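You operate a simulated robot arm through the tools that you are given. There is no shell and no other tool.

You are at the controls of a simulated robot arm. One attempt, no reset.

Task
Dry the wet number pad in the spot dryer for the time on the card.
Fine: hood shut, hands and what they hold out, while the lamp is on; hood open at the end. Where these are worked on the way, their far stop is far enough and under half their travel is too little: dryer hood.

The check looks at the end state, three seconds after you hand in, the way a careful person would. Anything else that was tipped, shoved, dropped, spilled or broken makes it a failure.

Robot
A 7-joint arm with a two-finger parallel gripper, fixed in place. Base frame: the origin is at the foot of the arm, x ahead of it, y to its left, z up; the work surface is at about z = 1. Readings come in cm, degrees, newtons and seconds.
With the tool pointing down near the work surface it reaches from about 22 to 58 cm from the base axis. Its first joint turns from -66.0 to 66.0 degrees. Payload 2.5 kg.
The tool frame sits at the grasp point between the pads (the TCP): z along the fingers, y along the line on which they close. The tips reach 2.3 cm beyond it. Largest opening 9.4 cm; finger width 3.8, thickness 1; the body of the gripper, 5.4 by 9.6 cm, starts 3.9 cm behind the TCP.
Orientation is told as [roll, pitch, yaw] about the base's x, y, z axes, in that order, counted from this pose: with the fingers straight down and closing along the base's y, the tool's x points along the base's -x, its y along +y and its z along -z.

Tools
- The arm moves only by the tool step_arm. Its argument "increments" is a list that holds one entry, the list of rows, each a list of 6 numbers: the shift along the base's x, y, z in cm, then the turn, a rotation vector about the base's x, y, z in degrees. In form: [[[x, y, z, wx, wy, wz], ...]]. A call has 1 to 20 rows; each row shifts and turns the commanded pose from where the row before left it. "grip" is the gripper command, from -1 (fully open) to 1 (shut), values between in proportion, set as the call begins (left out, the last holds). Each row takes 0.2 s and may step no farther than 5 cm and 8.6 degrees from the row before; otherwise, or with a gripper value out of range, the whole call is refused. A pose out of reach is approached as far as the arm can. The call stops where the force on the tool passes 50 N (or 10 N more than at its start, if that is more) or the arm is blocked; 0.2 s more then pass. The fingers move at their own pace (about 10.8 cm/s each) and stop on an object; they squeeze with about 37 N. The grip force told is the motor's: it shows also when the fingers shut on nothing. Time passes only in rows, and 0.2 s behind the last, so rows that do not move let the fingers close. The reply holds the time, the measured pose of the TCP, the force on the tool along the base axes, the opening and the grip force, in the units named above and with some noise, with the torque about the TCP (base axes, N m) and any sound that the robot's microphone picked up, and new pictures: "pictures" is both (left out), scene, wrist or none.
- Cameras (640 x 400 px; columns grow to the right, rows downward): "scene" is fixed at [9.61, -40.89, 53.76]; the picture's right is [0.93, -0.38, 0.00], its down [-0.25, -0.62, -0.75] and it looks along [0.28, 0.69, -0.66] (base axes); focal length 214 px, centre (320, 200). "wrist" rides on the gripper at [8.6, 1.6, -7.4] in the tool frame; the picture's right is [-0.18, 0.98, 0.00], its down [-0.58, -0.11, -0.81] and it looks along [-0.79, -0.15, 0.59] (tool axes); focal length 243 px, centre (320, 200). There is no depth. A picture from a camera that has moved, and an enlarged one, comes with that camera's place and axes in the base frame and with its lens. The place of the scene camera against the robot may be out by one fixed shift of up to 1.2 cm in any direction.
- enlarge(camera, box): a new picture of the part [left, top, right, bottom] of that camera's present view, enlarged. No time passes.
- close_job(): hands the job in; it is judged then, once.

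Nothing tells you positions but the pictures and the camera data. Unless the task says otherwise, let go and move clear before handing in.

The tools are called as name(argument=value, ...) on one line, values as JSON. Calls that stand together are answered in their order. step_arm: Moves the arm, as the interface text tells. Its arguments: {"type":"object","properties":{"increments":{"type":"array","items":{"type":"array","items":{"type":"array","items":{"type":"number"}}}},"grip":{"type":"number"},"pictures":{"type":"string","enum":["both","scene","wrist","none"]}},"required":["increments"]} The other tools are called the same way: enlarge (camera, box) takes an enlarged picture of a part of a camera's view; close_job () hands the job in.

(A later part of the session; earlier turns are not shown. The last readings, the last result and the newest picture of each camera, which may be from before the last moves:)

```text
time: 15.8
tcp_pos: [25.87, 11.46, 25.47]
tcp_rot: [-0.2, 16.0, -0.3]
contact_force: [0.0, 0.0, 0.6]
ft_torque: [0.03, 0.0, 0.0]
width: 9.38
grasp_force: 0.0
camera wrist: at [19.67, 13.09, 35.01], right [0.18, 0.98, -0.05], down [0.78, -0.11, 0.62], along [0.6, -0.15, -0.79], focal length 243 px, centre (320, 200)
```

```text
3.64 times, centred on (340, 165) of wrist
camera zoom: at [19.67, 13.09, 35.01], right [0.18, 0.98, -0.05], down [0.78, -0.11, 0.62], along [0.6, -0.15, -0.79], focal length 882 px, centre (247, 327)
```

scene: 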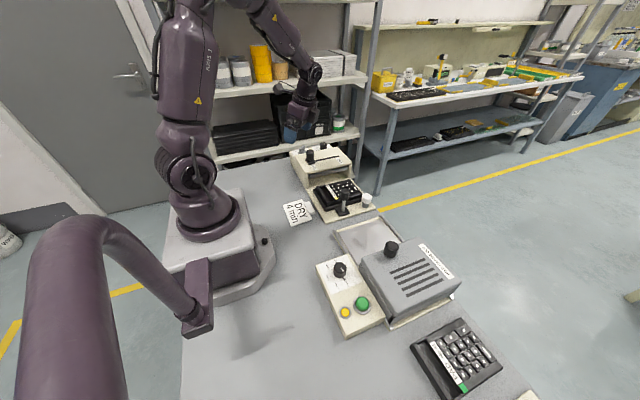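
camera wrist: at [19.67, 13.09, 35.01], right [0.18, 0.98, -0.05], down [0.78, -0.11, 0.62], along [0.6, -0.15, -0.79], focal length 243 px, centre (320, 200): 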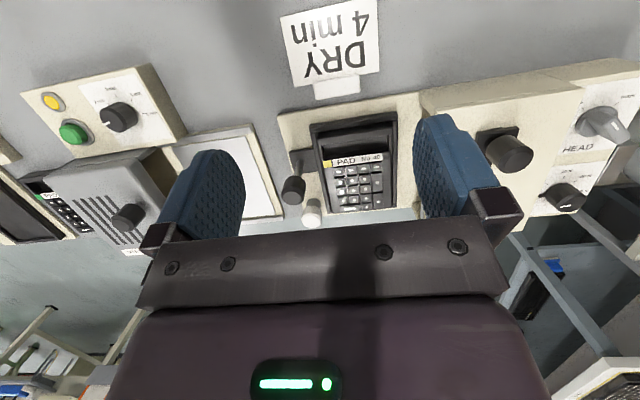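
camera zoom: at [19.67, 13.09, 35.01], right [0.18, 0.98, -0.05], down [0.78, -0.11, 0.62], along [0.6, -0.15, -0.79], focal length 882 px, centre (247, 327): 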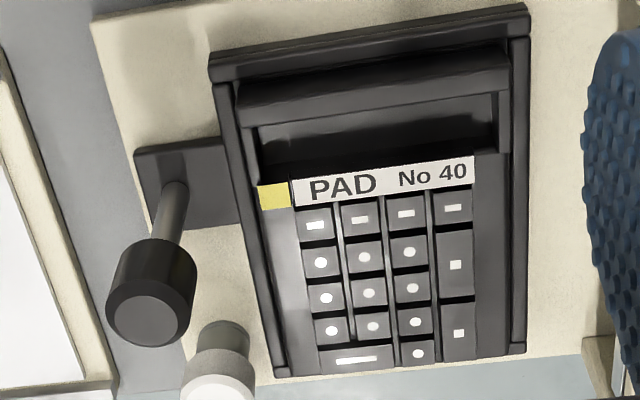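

enlarge(camera="wrist", box=[325, 150, 395, 215])

enlarge(camera="wrist", box=[315, 115, 395, 165])

enlarge(camera="wrist", box=[0, 160, 160, 250])

```text
6.15 times, centred on (360, 182) of wrist
camera zoom: at [19.67, 13.09, 35.01], right [0.18, 0.98, -0.05], down [0.78, -0.11, 0.62], along [0.6, -0.15, -0.79], focal length 1493 px, centre (74, 308)
```

zoom: 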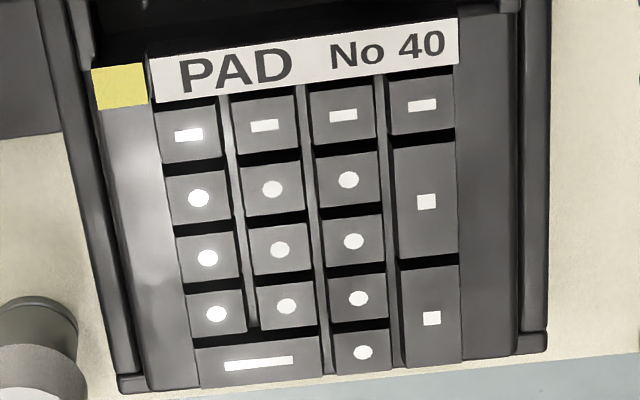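

```text
8.00 times, centred on (355, 140) of wrist
camera zoom: at [19.67, 13.09, 35.01], right [0.18, 0.98, -0.05], down [0.78, -0.11, 0.62], along [0.6, -0.15, -0.79], focal length 1941 px, centre (40, 680)
```

zoom: 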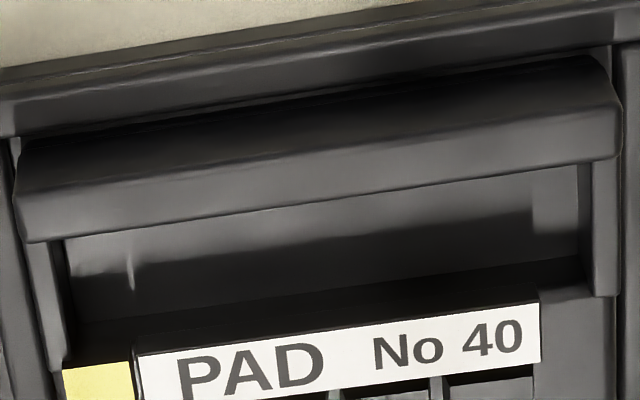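

```text
4.00 times, centred on (80, 205) of wrist
camera zoom: at [19.67, 13.09, 35.01], right [0.18, 0.98, -0.05], down [0.78, -0.11, 0.62], along [0.6, -0.15, -0.79], focal length 970 px, centre (1280, 180)
```

zoom: 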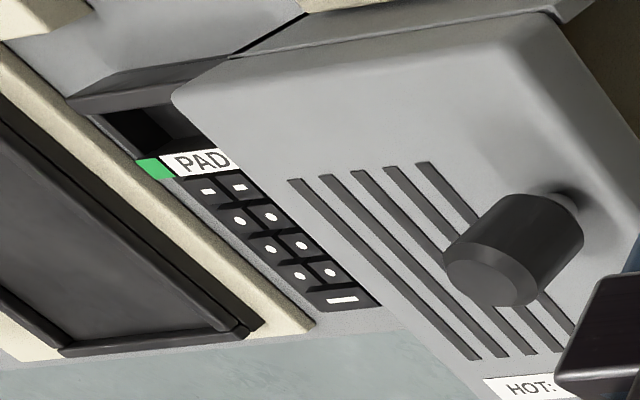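

Pad 40 shows a bright sheen from this angle. I'll take the matching view of pad 41.

step_arm(increments=[[[0, -4.4, 0.5, 0, 0, 0], [0, -4.4, 0.5, 0, 0, 0], [0, -4.4, 0, 0, 0, 0], [0, -4.4, 0, 0, 0, 0], [0, -4.4, 0, 0, 0, 0], [0, -4.4, 0, 0, 0, 0], [0, -4.4, 0, 0, 0, 0], [0, -4.4, 0, 0, 0, 0], [0, -4.4, 0, 0, 0, 0], [0, -4.4, 0, 0, 0, 0], [0.2, -4.4, -0.5, 0, 0, 0], [0.4, -4.4, -0.5, 0, 0, 0]]], pictures="wrist")

enlarge(camera="wrist", box=[270, 110, 410, 220])

enlarge(camera="wrist", box=[325, 150, 395, 215])

enlarge(camera="wrist", box=[315, 115, 395, 165])

```text
time: 18.4
tcp_pos: [26.35, -41.37, 25.63]
tcp_rot: [-0.1, 16.0, -0.4]
contact_force: [1.1, 0.7, 0.5]
ft_torque: [0.03, 0.02, 0.0]
width: 9.4
grasp_force: 0.0
camera wrist: at [20.22, -39.71, 35.21], right [0.18, 0.98, -0.05], down [0.78, -0.11, 0.61], along [0.6, -0.15, -0.79], focal length 243 px, centre (320, 200)
```

wrist: 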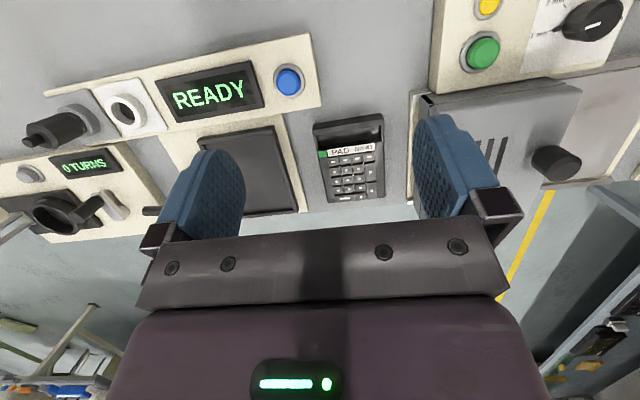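

```text
3.64 times, centred on (340, 165) of wrist
camera zoom: at [20.22, -39.71, 35.21], right [0.18, 0.98, -0.05], down [0.78, -0.11, 0.61], along [0.6, -0.15, -0.79], focal length 882 px, centre (247, 327)
```

zoom: 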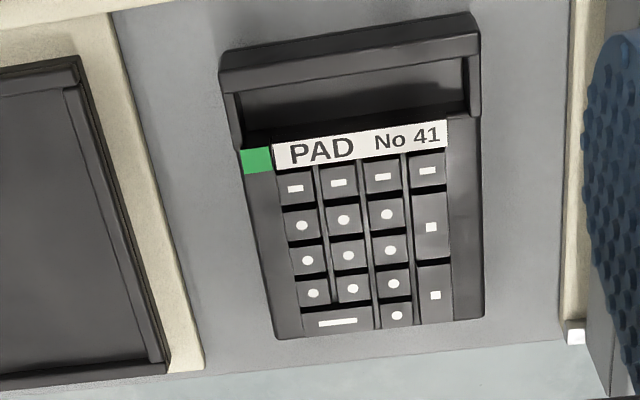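

```text
6.15 times, centred on (360, 182) of wrist
camera zoom: at [20.22, -39.71, 35.21], right [0.18, 0.98, -0.05], down [0.78, -0.11, 0.61], along [0.6, -0.15, -0.79], focal length 1493 px, centre (74, 308)
```

zoom: 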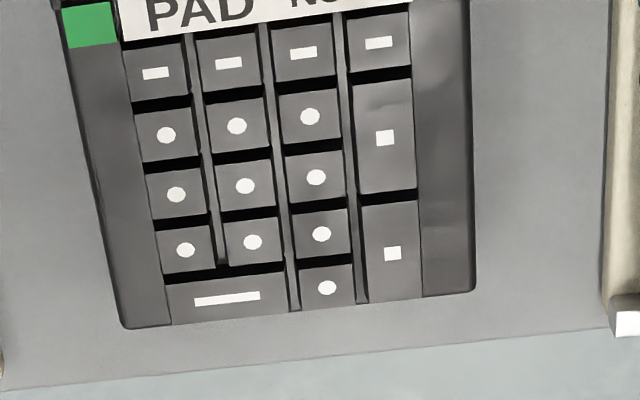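

```text
8.00 times, centred on (355, 140) of wrist
camera zoom: at [20.22, -39.71, 35.21], right [0.18, 0.98, -0.05], down [0.78, -0.11, 0.61], along [0.6, -0.15, -0.79], focal length 1941 px, centre (40, 680)
```

zoom: 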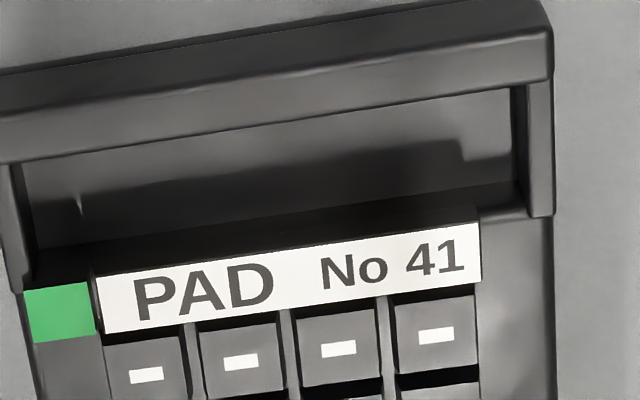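

Pad 40 may be reflecting a ceiling lamp more sharply than pad 41. I'll shift the camera so the same lamp reflection falls in the middle of pad 41.

step_arm(increments=[[[0, -4.5, 0, 0, 0, 0]]], pictures="wrist")

enlarge(camera="wrist", box=[320, 90, 440, 210])

```text
time: 18.8
tcp_pos: [26.06, -45.8, 25.52]
tcp_rot: [-0.1, 16.0, -0.3]
contact_force: [0.1, 0.3, 0.0]
ft_torque: [0.02, 0.03, 0.03]
width: 9.4
grasp_force: 0.1
camera wrist: at [20.01, -44.04, 35.19], right [0.18, 0.98, -0.05], down [0.78, -0.11, 0.62], along [0.6, -0.15, -0.79], focal length 243 px, centre (320, 200)
```

wrist: 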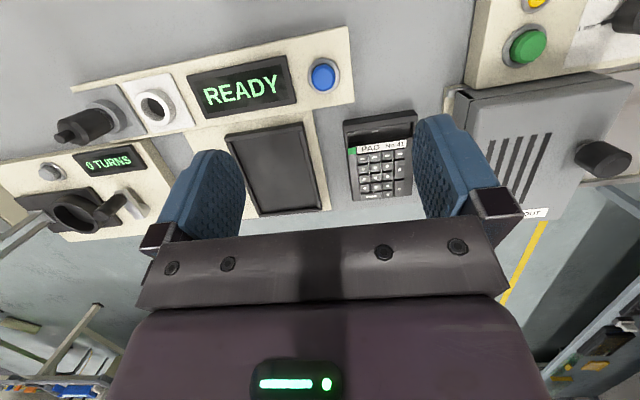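

```text
3.33 times, centred on (380, 150) of wrist
camera zoom: at [20.01, -44.04, 35.19], right [0.18, 0.98, -0.05], down [0.78, -0.11, 0.62], along [0.6, -0.15, -0.79], focal length 809 px, centre (120, 367)
```

zoom: 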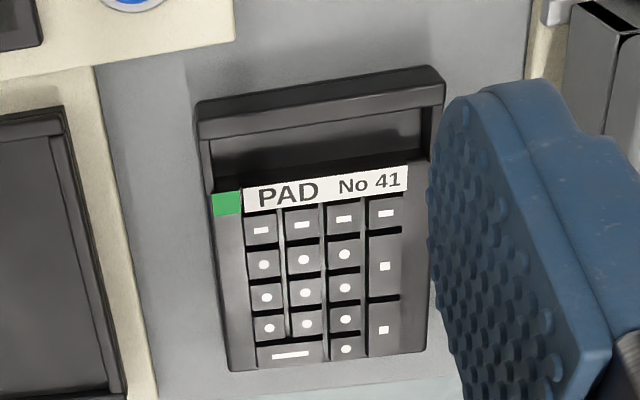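

enlarge(camera="wrist", box=[345, 145, 415, 210])

enlarge(camera="wrist", box=[225, 110, 335, 220])

enlarge(camera="scene", box=[310, 178, 370, 215])

```text
6.15 times, centred on (380, 178) of wrist
camera zoom: at [20.01, -44.04, 35.19], right [0.18, 0.98, -0.05], down [0.78, -0.11, 0.62], along [0.6, -0.15, -0.79], focal length 1493 px, centre (-49, 338)
```

zoom: 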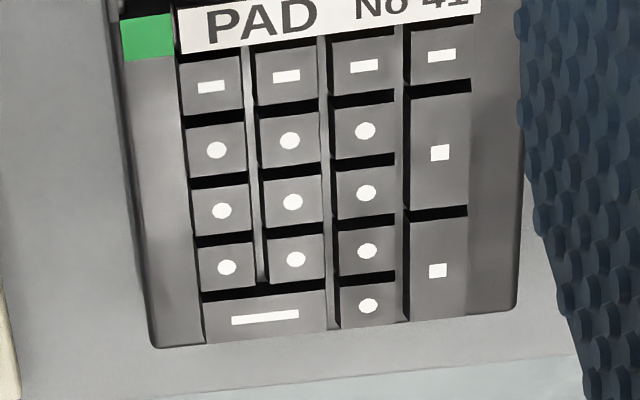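

```text
3.64 times, centred on (280, 165) of wrist
camera zoom: at [20.01, -44.04, 35.19], right [0.18, 0.98, -0.05], down [0.78, -0.11, 0.62], along [0.6, -0.15, -0.79], focal length 882 px, centre (466, 327)
```

zoom: 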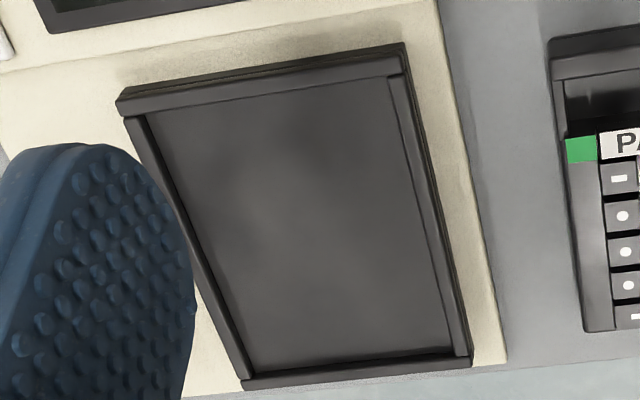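

```text
10.67 times, centred on (340, 196) of scene
camera zoom: at [9.61, -40.88, 53.76], right [0.93, -0.38, 0.0], down [-0.25, -0.62, -0.75], along [0.28, 0.69, -0.66], focal length 2288 px, centre (107, 237)
```

zoom: 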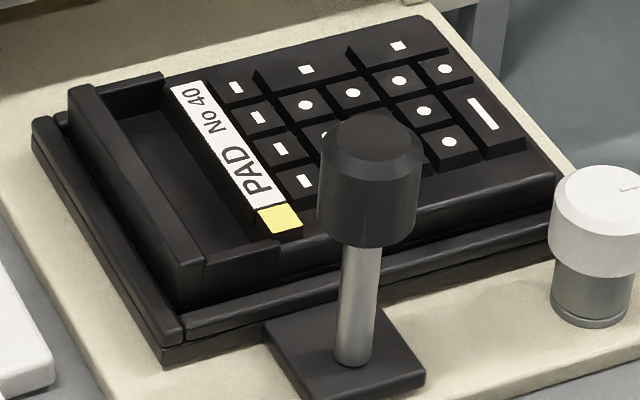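

enlarge(camera="scene", box=[170, 30, 370, 165])

enlarge(camera="scene", box=[370, 50, 590, 150])

enlarge(camera="scene", box=[280, 135, 350, 180])

```text
2.96 times, centred on (270, 98) of scene
camera zoom: at [9.61, -40.88, 53.76], right [0.93, -0.38, 0.0], down [-0.25, -0.62, -0.75], along [0.28, 0.69, -0.66], focal length 636 px, centre (468, 504)
```

zoom: 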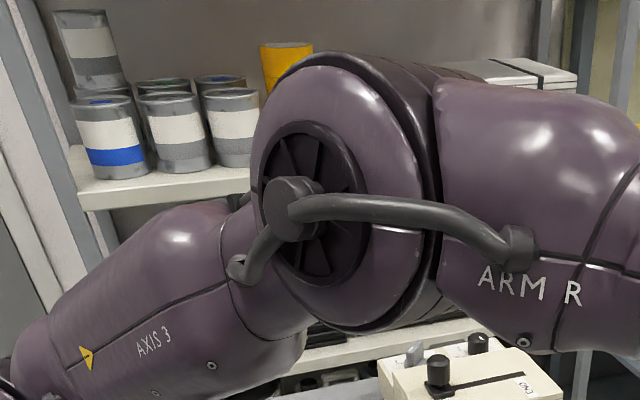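

```text
2.91 times, centred on (480, 100) of scene
camera zoom: at [9.61, -40.88, 53.76], right [0.93, -0.38, 0.0], down [-0.25, -0.62, -0.75], along [0.28, 0.69, -0.66], focal length 624 px, centre (-146, 491)
```

zoom: 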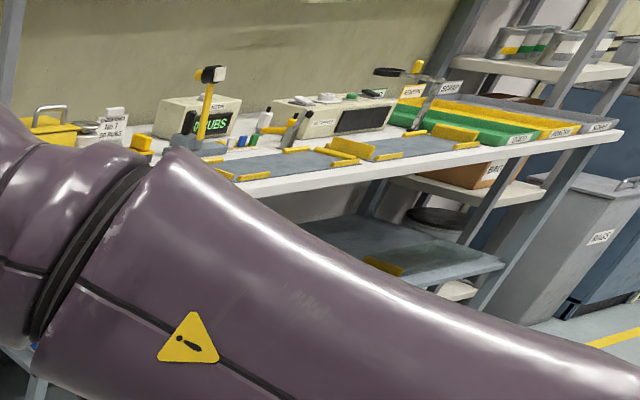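

```text
8.89 times, centred on (315, 158) of scene
camera zoom: at [9.61, -40.88, 53.76], right [0.93, -0.38, 0.0], down [-0.25, -0.62, -0.75], along [0.28, 0.69, -0.66], focal length 1906 px, centre (364, 578)
```

zoom: 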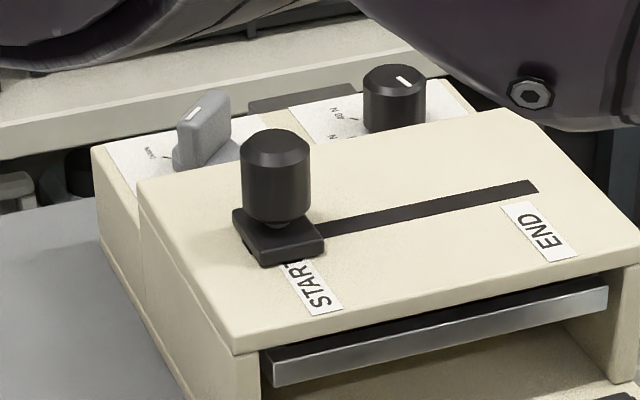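

The background bench carries signs about "RUBS". I'll read those and look for other clues.

enlarge(camera="scene", box=[390, 60, 470, 110])

enlarge(camera="scene", box=[460, 55, 590, 110])

```text
8.00 times, centred on (430, 85) of scene
camera zoom: at [9.61, -40.88, 53.76], right [0.93, -0.38, 0.0], down [-0.25, -0.62, -0.75], along [0.28, 0.69, -0.66], focal length 1716 px, centre (-560, 1120)
```

zoom: 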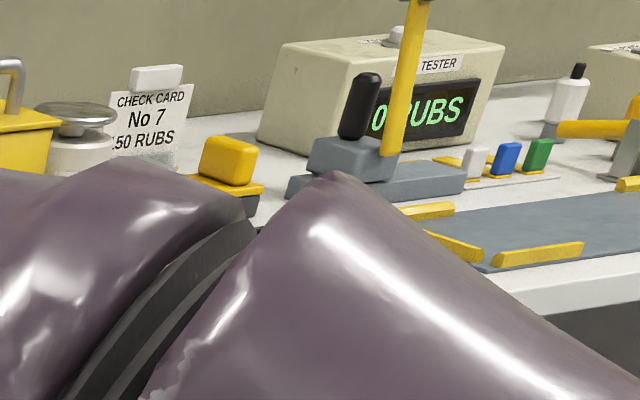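

```text
4.92 times, centred on (525, 82) of scene
camera zoom: at [9.61, -40.88, 53.76], right [0.93, -0.38, 0.0], down [-0.25, -0.62, -0.75], along [0.28, 0.69, -0.66], focal length 1056 px, centre (-689, 778)
```

zoom: 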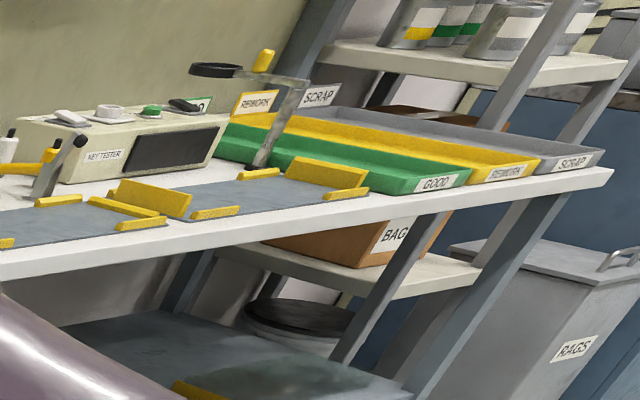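

The shelf cans look like ink, so the left machine could be a screen printer and "wet" may mean wet ink on the key legends. I'll look closely at the legends on both pads.

enlarge(camera="wrist", box=[352, 165, 382, 190])

enlarge(camera="wrist", box=[380, 150, 410, 175])

enlarge(camera="scene", box=[330, 180, 350, 192])

enlarge(camera="scene", box=[455, 345, 485, 365])

```text
16.00 times, centred on (367, 178) of wrist
camera zoom: at [20.01, -44.04, 35.19], right [0.18, 0.98, -0.05], down [0.78, -0.11, 0.62], along [0.6, -0.15, -0.79], focal length 3882 px, centre (-432, 560)
```

zoom: 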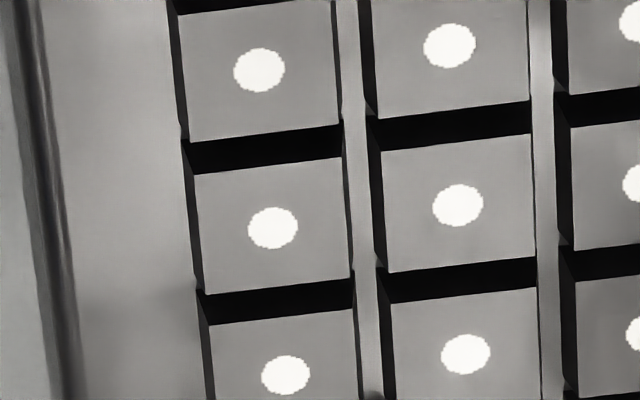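

```text
16.00 times, centred on (395, 162) of wrist
camera zoom: at [20.01, -44.04, 35.19], right [0.18, 0.98, -0.05], down [0.78, -0.11, 0.62], along [0.6, -0.15, -0.79], focal length 3882 px, centre (-880, 800)
```

zoom: 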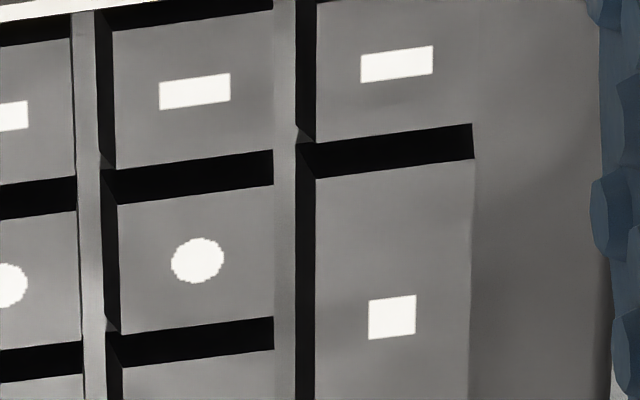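

```text
16.00 times, centred on (340, 186) of scene
camera zoom: at [9.61, -40.88, 53.76], right [0.93, -0.38, 0.0], down [-0.25, -0.62, -0.75], along [0.28, 0.69, -0.66], focal length 3432 px, centre (0, 424)
```

zoom: 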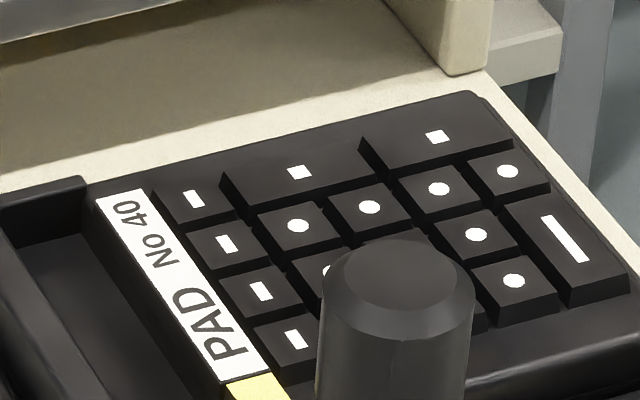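

```text
16.00 times, centred on (470, 355) of scene
camera zoom: at [9.61, -40.88, 53.76], right [0.93, -0.38, 0.0], down [-0.25, -0.62, -0.75], along [0.28, 0.69, -0.66], focal length 3432 px, centre (-2080, -2280)
```

zoom: 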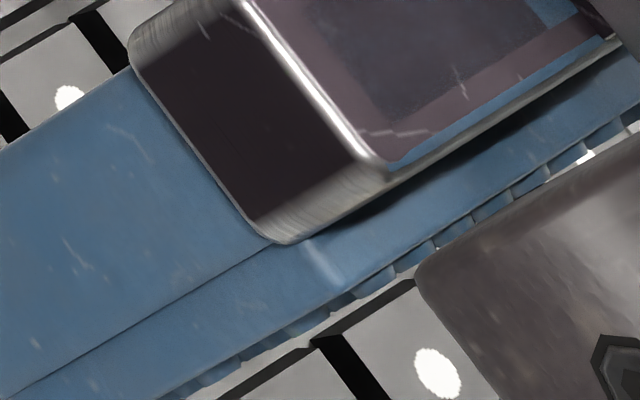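

step_arm(increments=[[[0, 4.8, 0.5, 0, 0, 0], [0, 4.8, 0.5, 0, 0, 0], [0, 4.8, 0, 0, 0, 0], [0, 4.8, 0, 0, 0, 0], [0, 4.8, 0, 0, 0, 0], [0, 4.8, 0, 0, 0, 0], [0, 4.8, 0, 0, 0, 0], [0, 4.8, 0, 0, 0, 0], [0, 4.8, 0, 0, 0, 0], [0, 4.8, 0, 0, 0, 0], [0, 4.8, -0.5, 0, 0, 0], [-0.5, 4.8, -0.5, 0, 0, 0]]])

enlarge(camera="wrist", box=[280, 110, 420, 220])

```text
time: 21.4
tcp_pos: [25.94, 11.71, 25.11]
tcp_rot: [-0.2, 16.0, -0.4]
contact_force: [0.3, 0.7, 0.3]
ft_torque: [0.02, -0.01, 0.0]
width: 9.39
grasp_force: 0.1
camera wrist: at [19.85, 13.39, 34.75], right [0.18, 0.98, -0.05], down [0.78, -0.11, 0.61], along [0.6, -0.15, -0.79], focal length 243 px, centre (320, 200)
```

scene: 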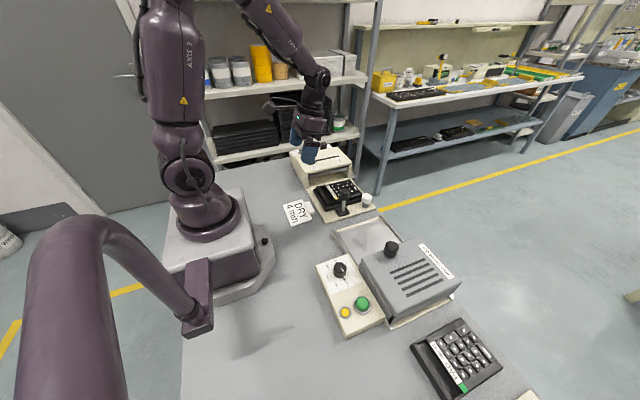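
wrist: 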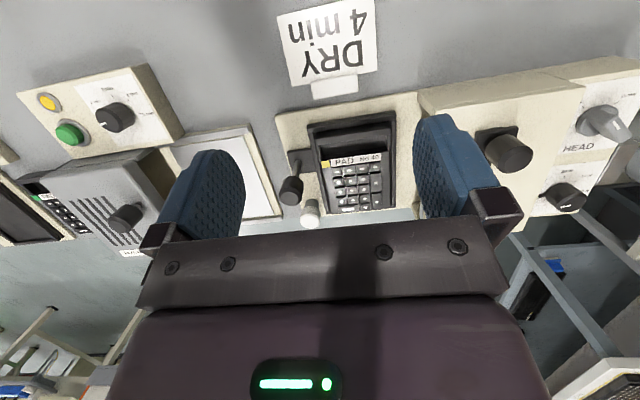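

```text
3.64 times, centred on (350, 165) of wrist
camera zoom: at [19.85, 13.39, 34.75], right [0.18, 0.98, -0.05], down [0.78, -0.11, 0.61], along [0.6, -0.15, -0.79], focal length 882 px, centre (211, 327)
```

zoom: 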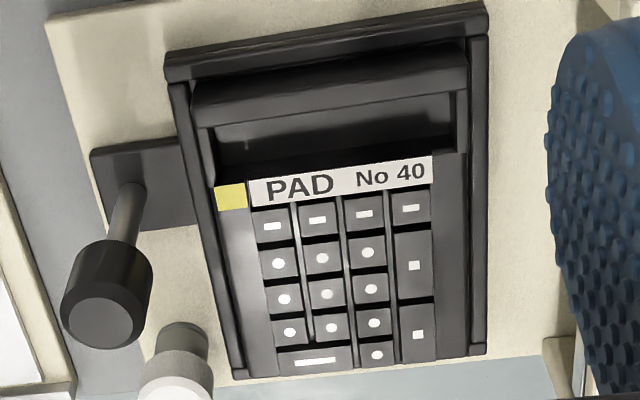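

enlarge(camera="wrist", box=[330, 170, 360, 195])

enlarge(camera="wrist", box=[355, 160, 385, 185])

enlarge(camera="wrist", box=[320, 150, 350, 175])

enlarge(camera="scene", box=[455, 345, 485, 365])

```text
16.00 times, centred on (345, 182) of wrist
camera zoom: at [19.85, 13.39, 34.75], right [0.18, 0.98, -0.05], down [0.78, -0.11, 0.61], along [0.6, -0.15, -0.79], focal length 3882 px, centre (-80, 480)
```

zoom: 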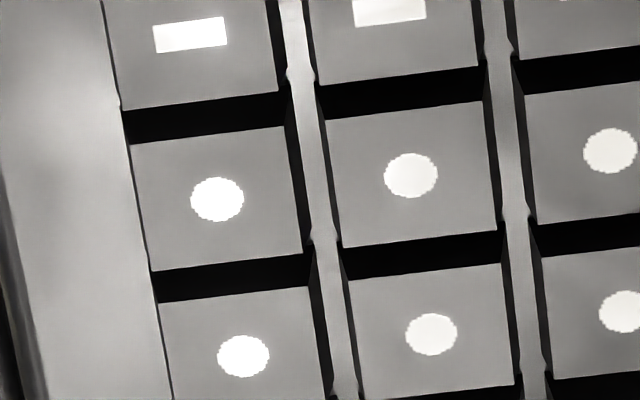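

```text
16.00 times, centred on (370, 172) of wrist
camera zoom: at [19.85, 13.39, 34.75], right [0.18, 0.98, -0.05], down [0.78, -0.11, 0.61], along [0.6, -0.15, -0.79], focal length 3882 px, centre (-480, 640)
```

zoom: 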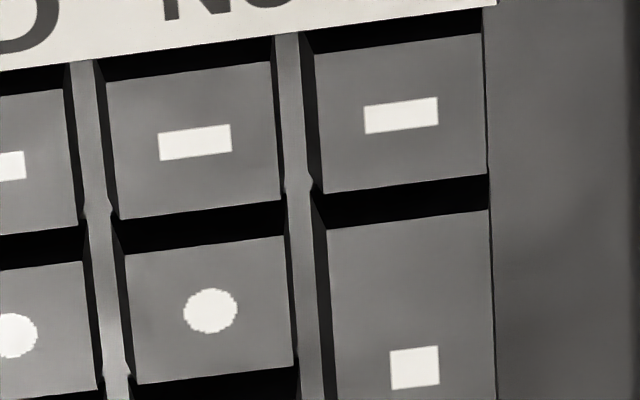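

```text
16.00 times, centred on (335, 162) of wrist
camera zoom: at [19.85, 13.39, 34.75], right [0.18, 0.98, -0.05], down [0.78, -0.11, 0.61], along [0.6, -0.15, -0.79], focal length 3882 px, centre (80, 800)
```

zoom: 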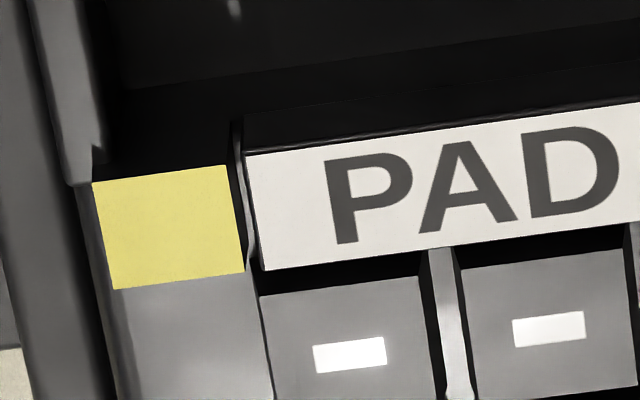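

```text
16.00 times, centred on (470, 355) of scene
camera zoom: at [9.61, -40.89, 53.76], right [0.93, -0.38, 0.0], down [-0.25, -0.62, -0.75], along [0.28, 0.69, -0.66], focal length 3432 px, centre (-2080, -2280)
```

zoom: 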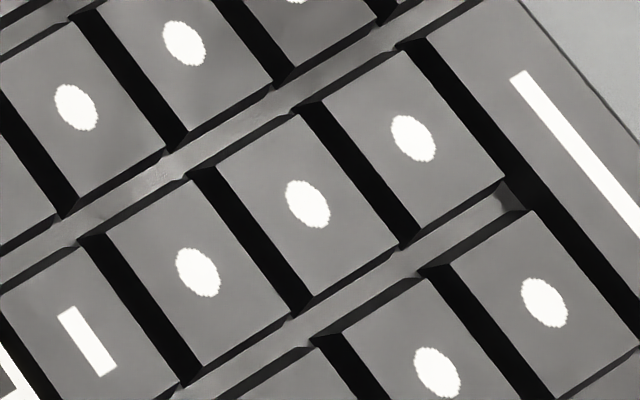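

The evidence points to pad 40 as the wet one: it sits freshly printed in the printer's carriage, while pad 41 already lies past the dryer. I'll keep off its legends when handling it, and next I'm surveying the dryer from above.

step_arm(increments=[[[1, -4.3, 1.5, 0, 8.5, 0], [1, -4.3, 1.5, 0, 8.5, 0], [1, -4.3, 1, 0, 0, 0], [1, -4.3, 1, 0, 0, 0], [1, -4.3, 1, 0, 0, 0], [1, -4.3, 1, 0, 0, 0], [1, -4.3, 1, 0, 0, 0]]])

enlarge(camera="wrist", box=[180, 40, 480, 228])

```text
time: 23.0
tcp_pos: [32.77, -18.68, 33.45]
tcp_rot: [-0.3, 32.9, -0.5]
contact_force: [0.4, -0.4, -0.2]
ft_torque: [-0.03, -0.02, -0.02]
width: 9.38
grasp_force: 0.1
camera wrist: at [29.66, -16.88, 44.5], right [0.16, 0.98, -0.1], down [0.93, -0.11, 0.36], along [0.34, -0.15, -0.93], focal length 243 px, centre (320, 200)
```

scene: 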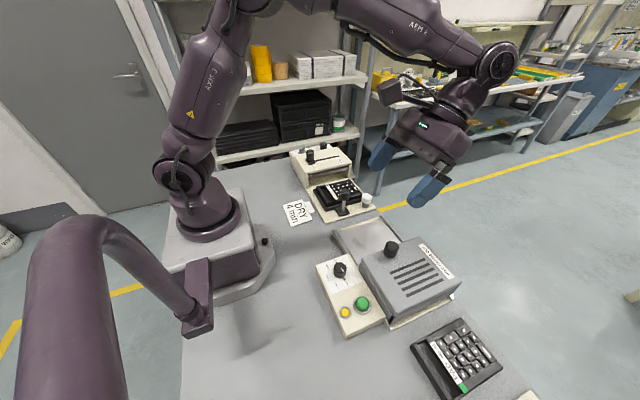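
wrist: 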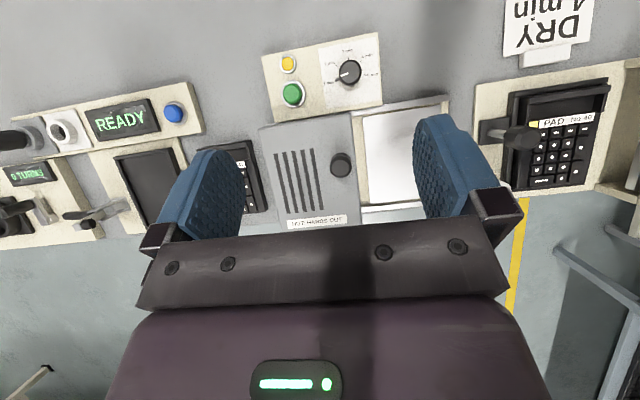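

```text
2.13 times, centred on (330, 134) of wrist
camera zoom: at [29.66, -16.88, 44.5], right [0.16, 0.98, -0.1], down [0.93, -0.11, 0.36], along [0.34, -0.15, -0.93], focal length 516 px, centre (299, 340)
```

zoom: 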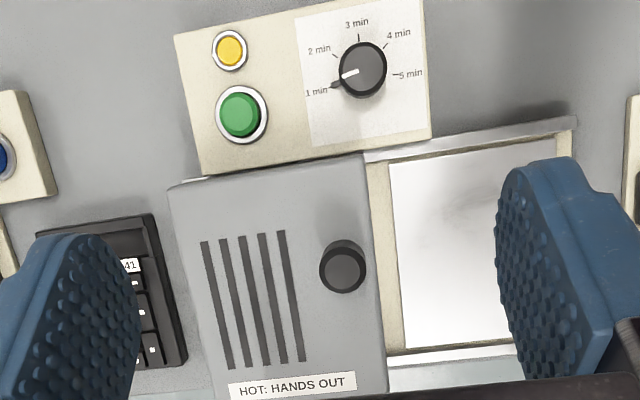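

The hood sits at the minus-y end of its rails, leaving a bare plate at roughly x 32–47, y -15 to -2. I'll enlarge details of this view to measure the pad, carriage and hood.

enlarge(camera="wrist", box=[470, 60, 630, 200])

enlarge(camera="wrist", box=[255, 30, 395, 120])

enlarge(camera="wrist", box=[340, 90, 470, 220])

enlarge(camera="scene", box=[330, 225, 470, 335])

```text
2.86 times, centred on (550, 130) of wrist
camera zoom: at [29.66, -16.88, 44.5], right [0.16, 0.98, -0.1], down [0.93, -0.11, 0.36], along [0.34, -0.15, -0.93], focal length 693 px, centre (-337, 400)
```

zoom: 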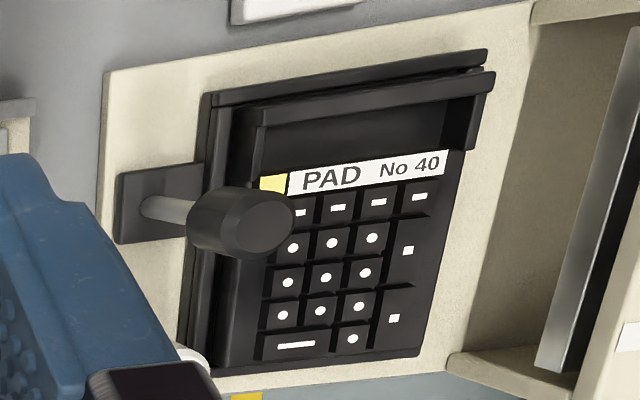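

```text
4.44 times, centred on (325, 75) of wrist
camera zoom: at [29.66, -16.88, 44.5], right [0.16, 0.98, -0.1], down [0.93, -0.11, 0.36], along [0.34, -0.15, -0.93], focal length 1078 px, centre (298, 756)
```

zoom: 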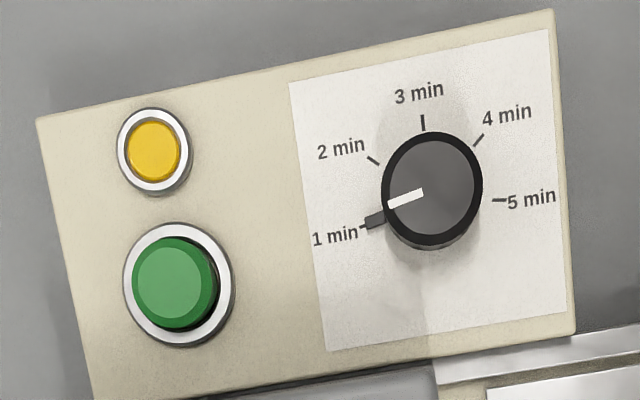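

```text
3.08 times, centred on (405, 155) of wrist
camera zoom: at [29.66, -16.88, 44.5], right [0.16, 0.98, -0.1], down [0.93, -0.11, 0.36], along [0.34, -0.15, -0.93], focal length 746 px, centre (58, 338)
```

zoom: 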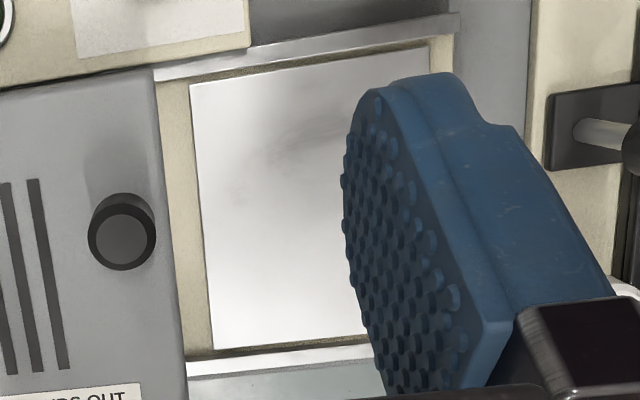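

```text
3.64 times, centred on (400, 280) of scene
camera zoom: at [9.61, -40.88, 53.76], right [0.93, -0.38, 0.0], down [-0.25, -0.62, -0.75], along [0.28, 0.69, -0.66], focal length 780 px, centre (29, -91)
```

zoom: 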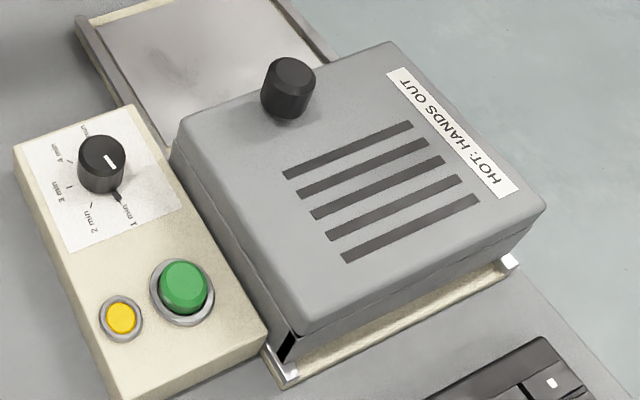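

Pad 40 is about 15 cm by 9.6 cm, too wide to grip across, but it has a raised front ridge with a recess behind it that I can pinch. I'll turn the gripper 90° and look at the ridge and carriage rim from low on the right side.

step_arm(increments=[[[0, 2, 0, 0, -8.25, 0], [0, 2, 0, 0, -8.25, 0], [0, 2, 0, 0, -8.25, 0], [0, 2, 0, 0, -8.25, 0], [0, 2, 0, 0, 0, 8.2], [0, 2, 0, 0, 0, 8.2], [0, 2, 0, 0, 0, 8.2], [0, 2, 0, 0, 0, 8.2], [0, 2, -2, 0, 0, 8.2], [0, 2, -2, 0, 0, 8.2], [0, 2, -2, 0, 0, 8.2], [0, 2, -2, 0, 0, 8.2], [0, 0.7, -3, 0, 0, 8.2], [0, 0, -3, 0, 0, 8.2], [0, 0, -3, 0, 0, 8.4]]])

```text
time: 26.2
tcp_pos: [32.68, 6.56, 16.71]
tcp_rot: [-0.1, 0.1, 90.2]
contact_force: [0.2, 0.2, -0.1]
ft_torque: [-0.02, 0.0, 0.02]
width: 9.38
grasp_force: 0.1
camera wrist: at [31.29, -2.04, 24.12], right [-0.98, 0.18, 0.0], down [0.1, 0.58, 0.81], along [0.15, 0.79, -0.59], focal length 243 px, centre (320, 200)
```

scene: 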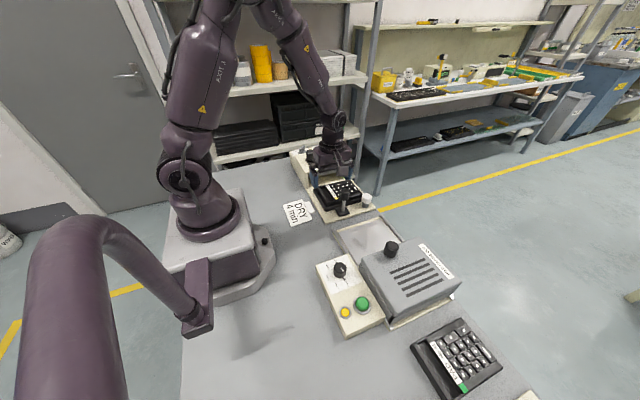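
wrist: 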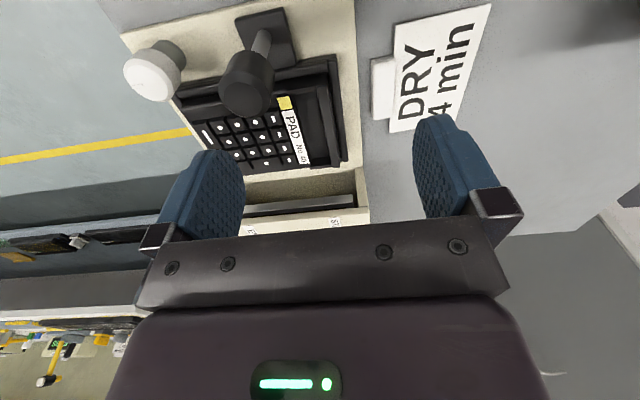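

enlarge(camera="wrist", box=[240, 50, 380, 180])

enlarge(camera="wrist", box=[275, 60, 355, 110])

enlarge(camera="scene", box=[300, 180, 340, 215])

```text
3.08 times, centred on (310, 115) of wrist
camera zoom: at [31.29, -2.04, 24.12], right [-0.98, 0.18, 0.0], down [0.1, 0.58, 0.81], along [0.15, 0.79, -0.59], focal length 746 px, centre (351, 462)
```

zoom: 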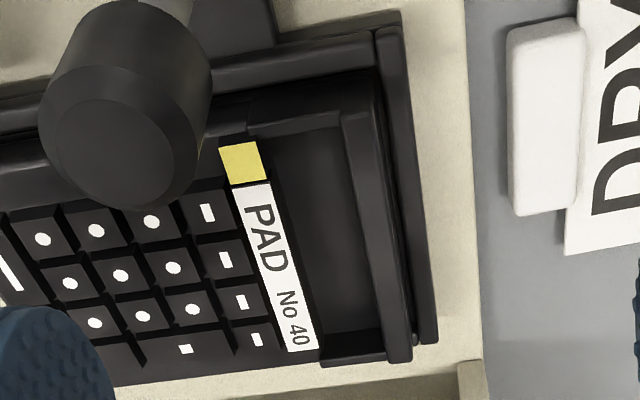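

```text
8.00 times, centred on (315, 85) of wrist
camera zoom: at [31.29, -2.04, 24.12], right [-0.98, 0.18, 0.0], down [0.1, 0.58, 0.81], along [0.15, 0.79, -0.59], focal length 1941 px, centre (360, 1120)
```

zoom: 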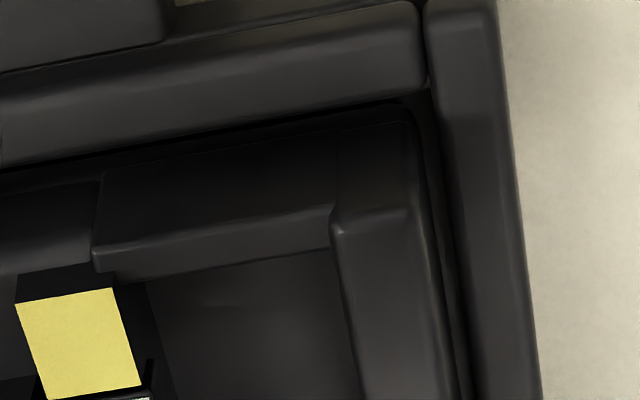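

```text
11.43 times, centred on (320, 198) of scene
camera zoom: at [9.61, -40.88, 53.76], right [0.93, -0.38, 0.0], down [-0.25, -0.62, -0.75], along [0.28, 0.69, -0.66], focal length 2451 px, centre (320, 229)
```

zoom: 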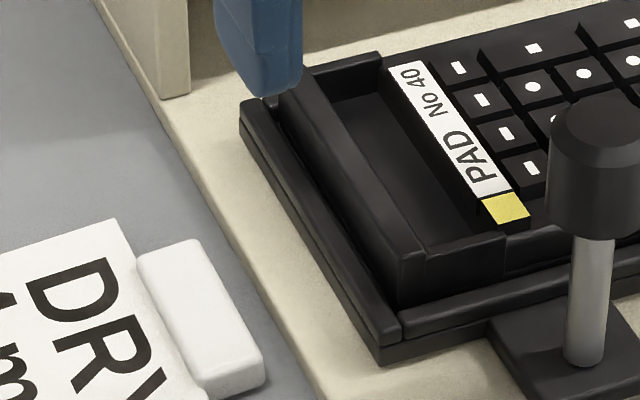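

enlarge(camera="wrist", box=[290, 110, 390, 180])

enlarge(camera="scene", box=[305, 175, 345, 200])

```text
5.71 times, centred on (340, 145) of wrist
camera zoom: at [31.29, -2.04, 24.12], right [-0.98, 0.18, 0.0], down [0.1, 0.58, 0.81], along [0.15, 0.79, -0.59], focal length 1386 px, centre (206, 514)
```

zoom: 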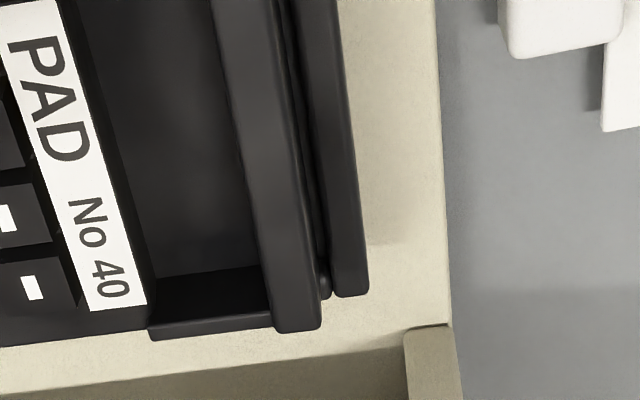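

```text
16.00 times, centred on (325, 188) of scene
camera zoom: at [9.61, -40.88, 53.76], right [0.93, -0.38, 0.0], down [-0.25, -0.62, -0.75], along [0.28, 0.69, -0.66], focal length 3432 px, centre (240, 400)
```

zoom: 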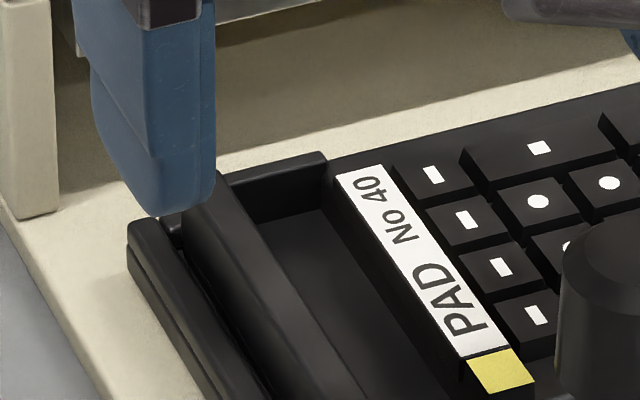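

From several views I take the ridge to be about x 32.6–33.5, y 9–18.5, with its top near z 4.5 and a roughly 2.4 cm recess behind it. I'll set the fingers to about 2.4 cm and hover over the ridge centre.

step_arm(increments=[[[0.2, 3.6, 0, 0, 0, 0], [0.2, 3.6, 0, 0, 0, 0], [0, 0, -3, 0, 0, 0], [0, 0, -2.5, 0, 0, 0], [0, 0, 0, 0, 0, 0]]], grip=0.489)

enlarge(camera="wrist", box=[220, 80, 420, 240])

enlarge(camera="scene", box=[290, 160, 380, 220])

```text
time: 27.4
tcp_pos: [33.04, 13.71, 10.98]
tcp_rot: [-0.1, 0.0, 90.1]
contact_force: [0.1, 0.8, 1.1]
ft_torque: [-0.01, -0.01, -0.01]
width: 2.42
grasp_force: 0.1
camera wrist: at [31.59, 5.04, 18.51], right [-0.98, 0.18, 0.0], down [0.11, 0.58, 0.81], along [0.15, 0.79, -0.59], focal length 243 px, centre (320, 200)
```

scene: 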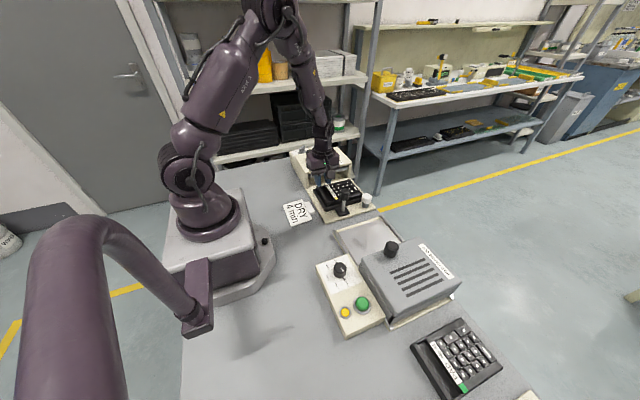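
wrist: 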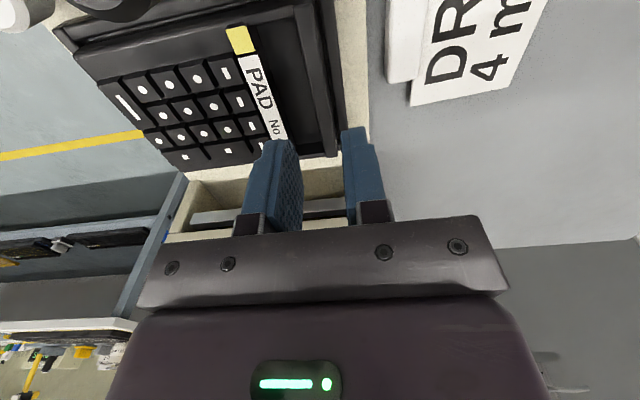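

```text
2.50 times, centred on (320, 160) of wrist
camera zoom: at [31.59, 5.04, 18.51], right [-0.98, 0.18, 0.0], down [0.11, 0.58, 0.81], along [0.15, 0.79, -0.59], focal length 606 px, centre (320, 300)
```

zoom: 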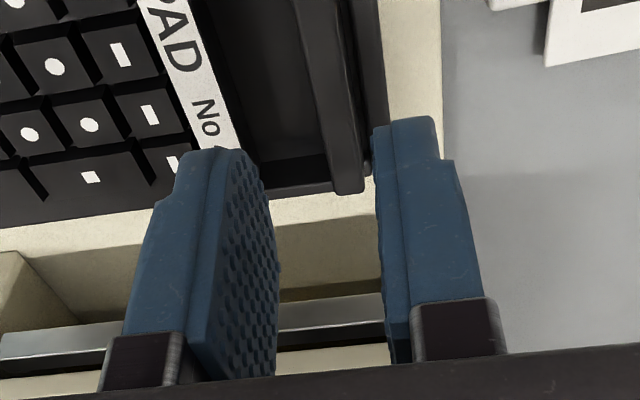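

```text
6.67 times, centred on (335, 190) of scene
camera zoom: at [9.61, -40.88, 53.76], right [0.93, -0.38, 0.0], down [-0.25, -0.62, -0.75], along [0.28, 0.69, -0.66], focal length 1430 px, centre (220, 267)
```

zoom: 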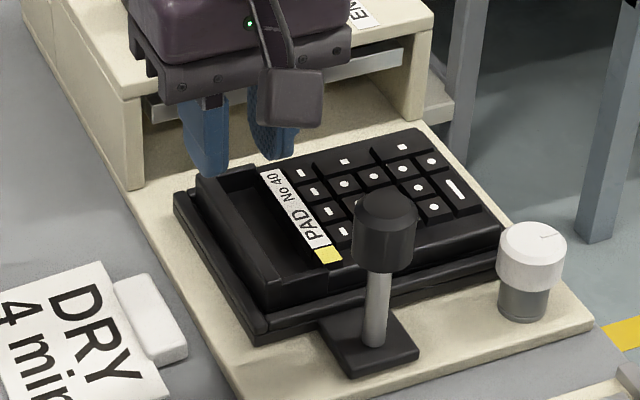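

The fingers straddle the ridge line well, with the ridge measured at x 32.58–33.51 against a TCP x of 33.04. I'll come down gradually and check the clearance on both sides.

step_arm(increments=[[[0, 0, -2, 0, 0, 0], [0, 0, -1.6, 0, 0, 0], [0, 0, 0, 0, 0, 0]]])

enlarge(camera="wrist", box=[220, 40, 420, 200])

enlarge(camera="scene", box=[300, 165, 360, 215])

```text
time: 28.2
tcp_pos: [33.16, 13.56, 7.34]
tcp_rot: [-0.1, 0.1, 90.1]
contact_force: [0.0, 0.3, 0.4]
ft_torque: [-0.01, -0.02, 0.01]
width: 2.4
grasp_force: 0.1
camera wrist: at [31.73, 4.98, 14.85], right [-0.98, 0.18, 0.0], down [0.11, 0.58, 0.81], along [0.15, 0.79, -0.59], focal length 243 px, centre (320, 200)
```

scene: 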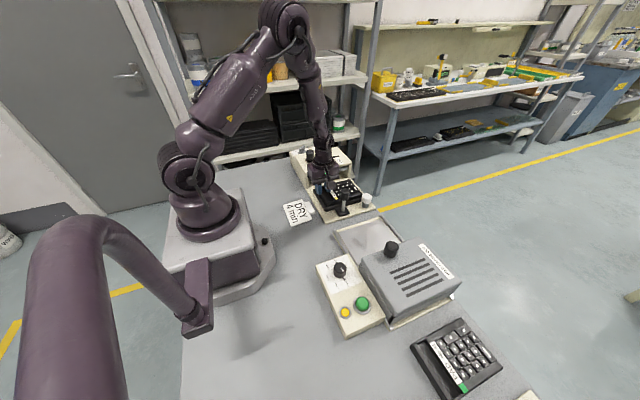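
wrist: 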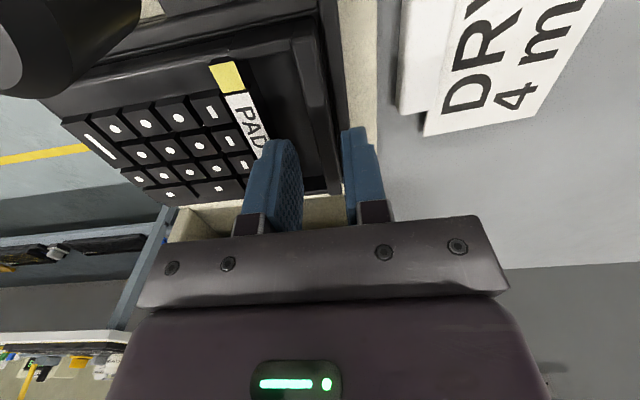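

```text
2.50 times, centred on (320, 120) of wrist
camera zoom: at [31.73, 4.98, 14.85], right [-0.98, 0.18, 0.0], down [0.11, 0.58, 0.81], along [0.15, 0.79, -0.59], focal length 606 px, centre (320, 400)
```

zoom: 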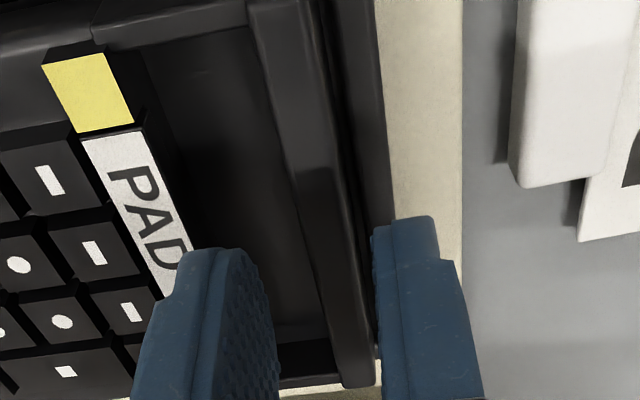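

```text
8.00 times, centred on (330, 190) of scene
camera zoom: at [9.61, -40.88, 53.76], right [0.93, -0.38, 0.0], down [-0.25, -0.62, -0.75], along [0.28, 0.69, -0.66], focal length 1716 px, centre (240, 280)
```

zoom: 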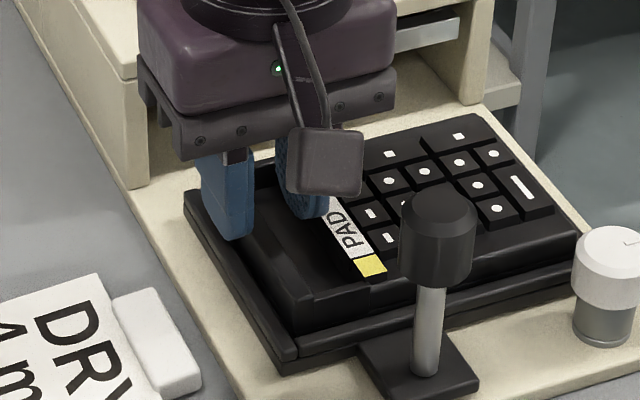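

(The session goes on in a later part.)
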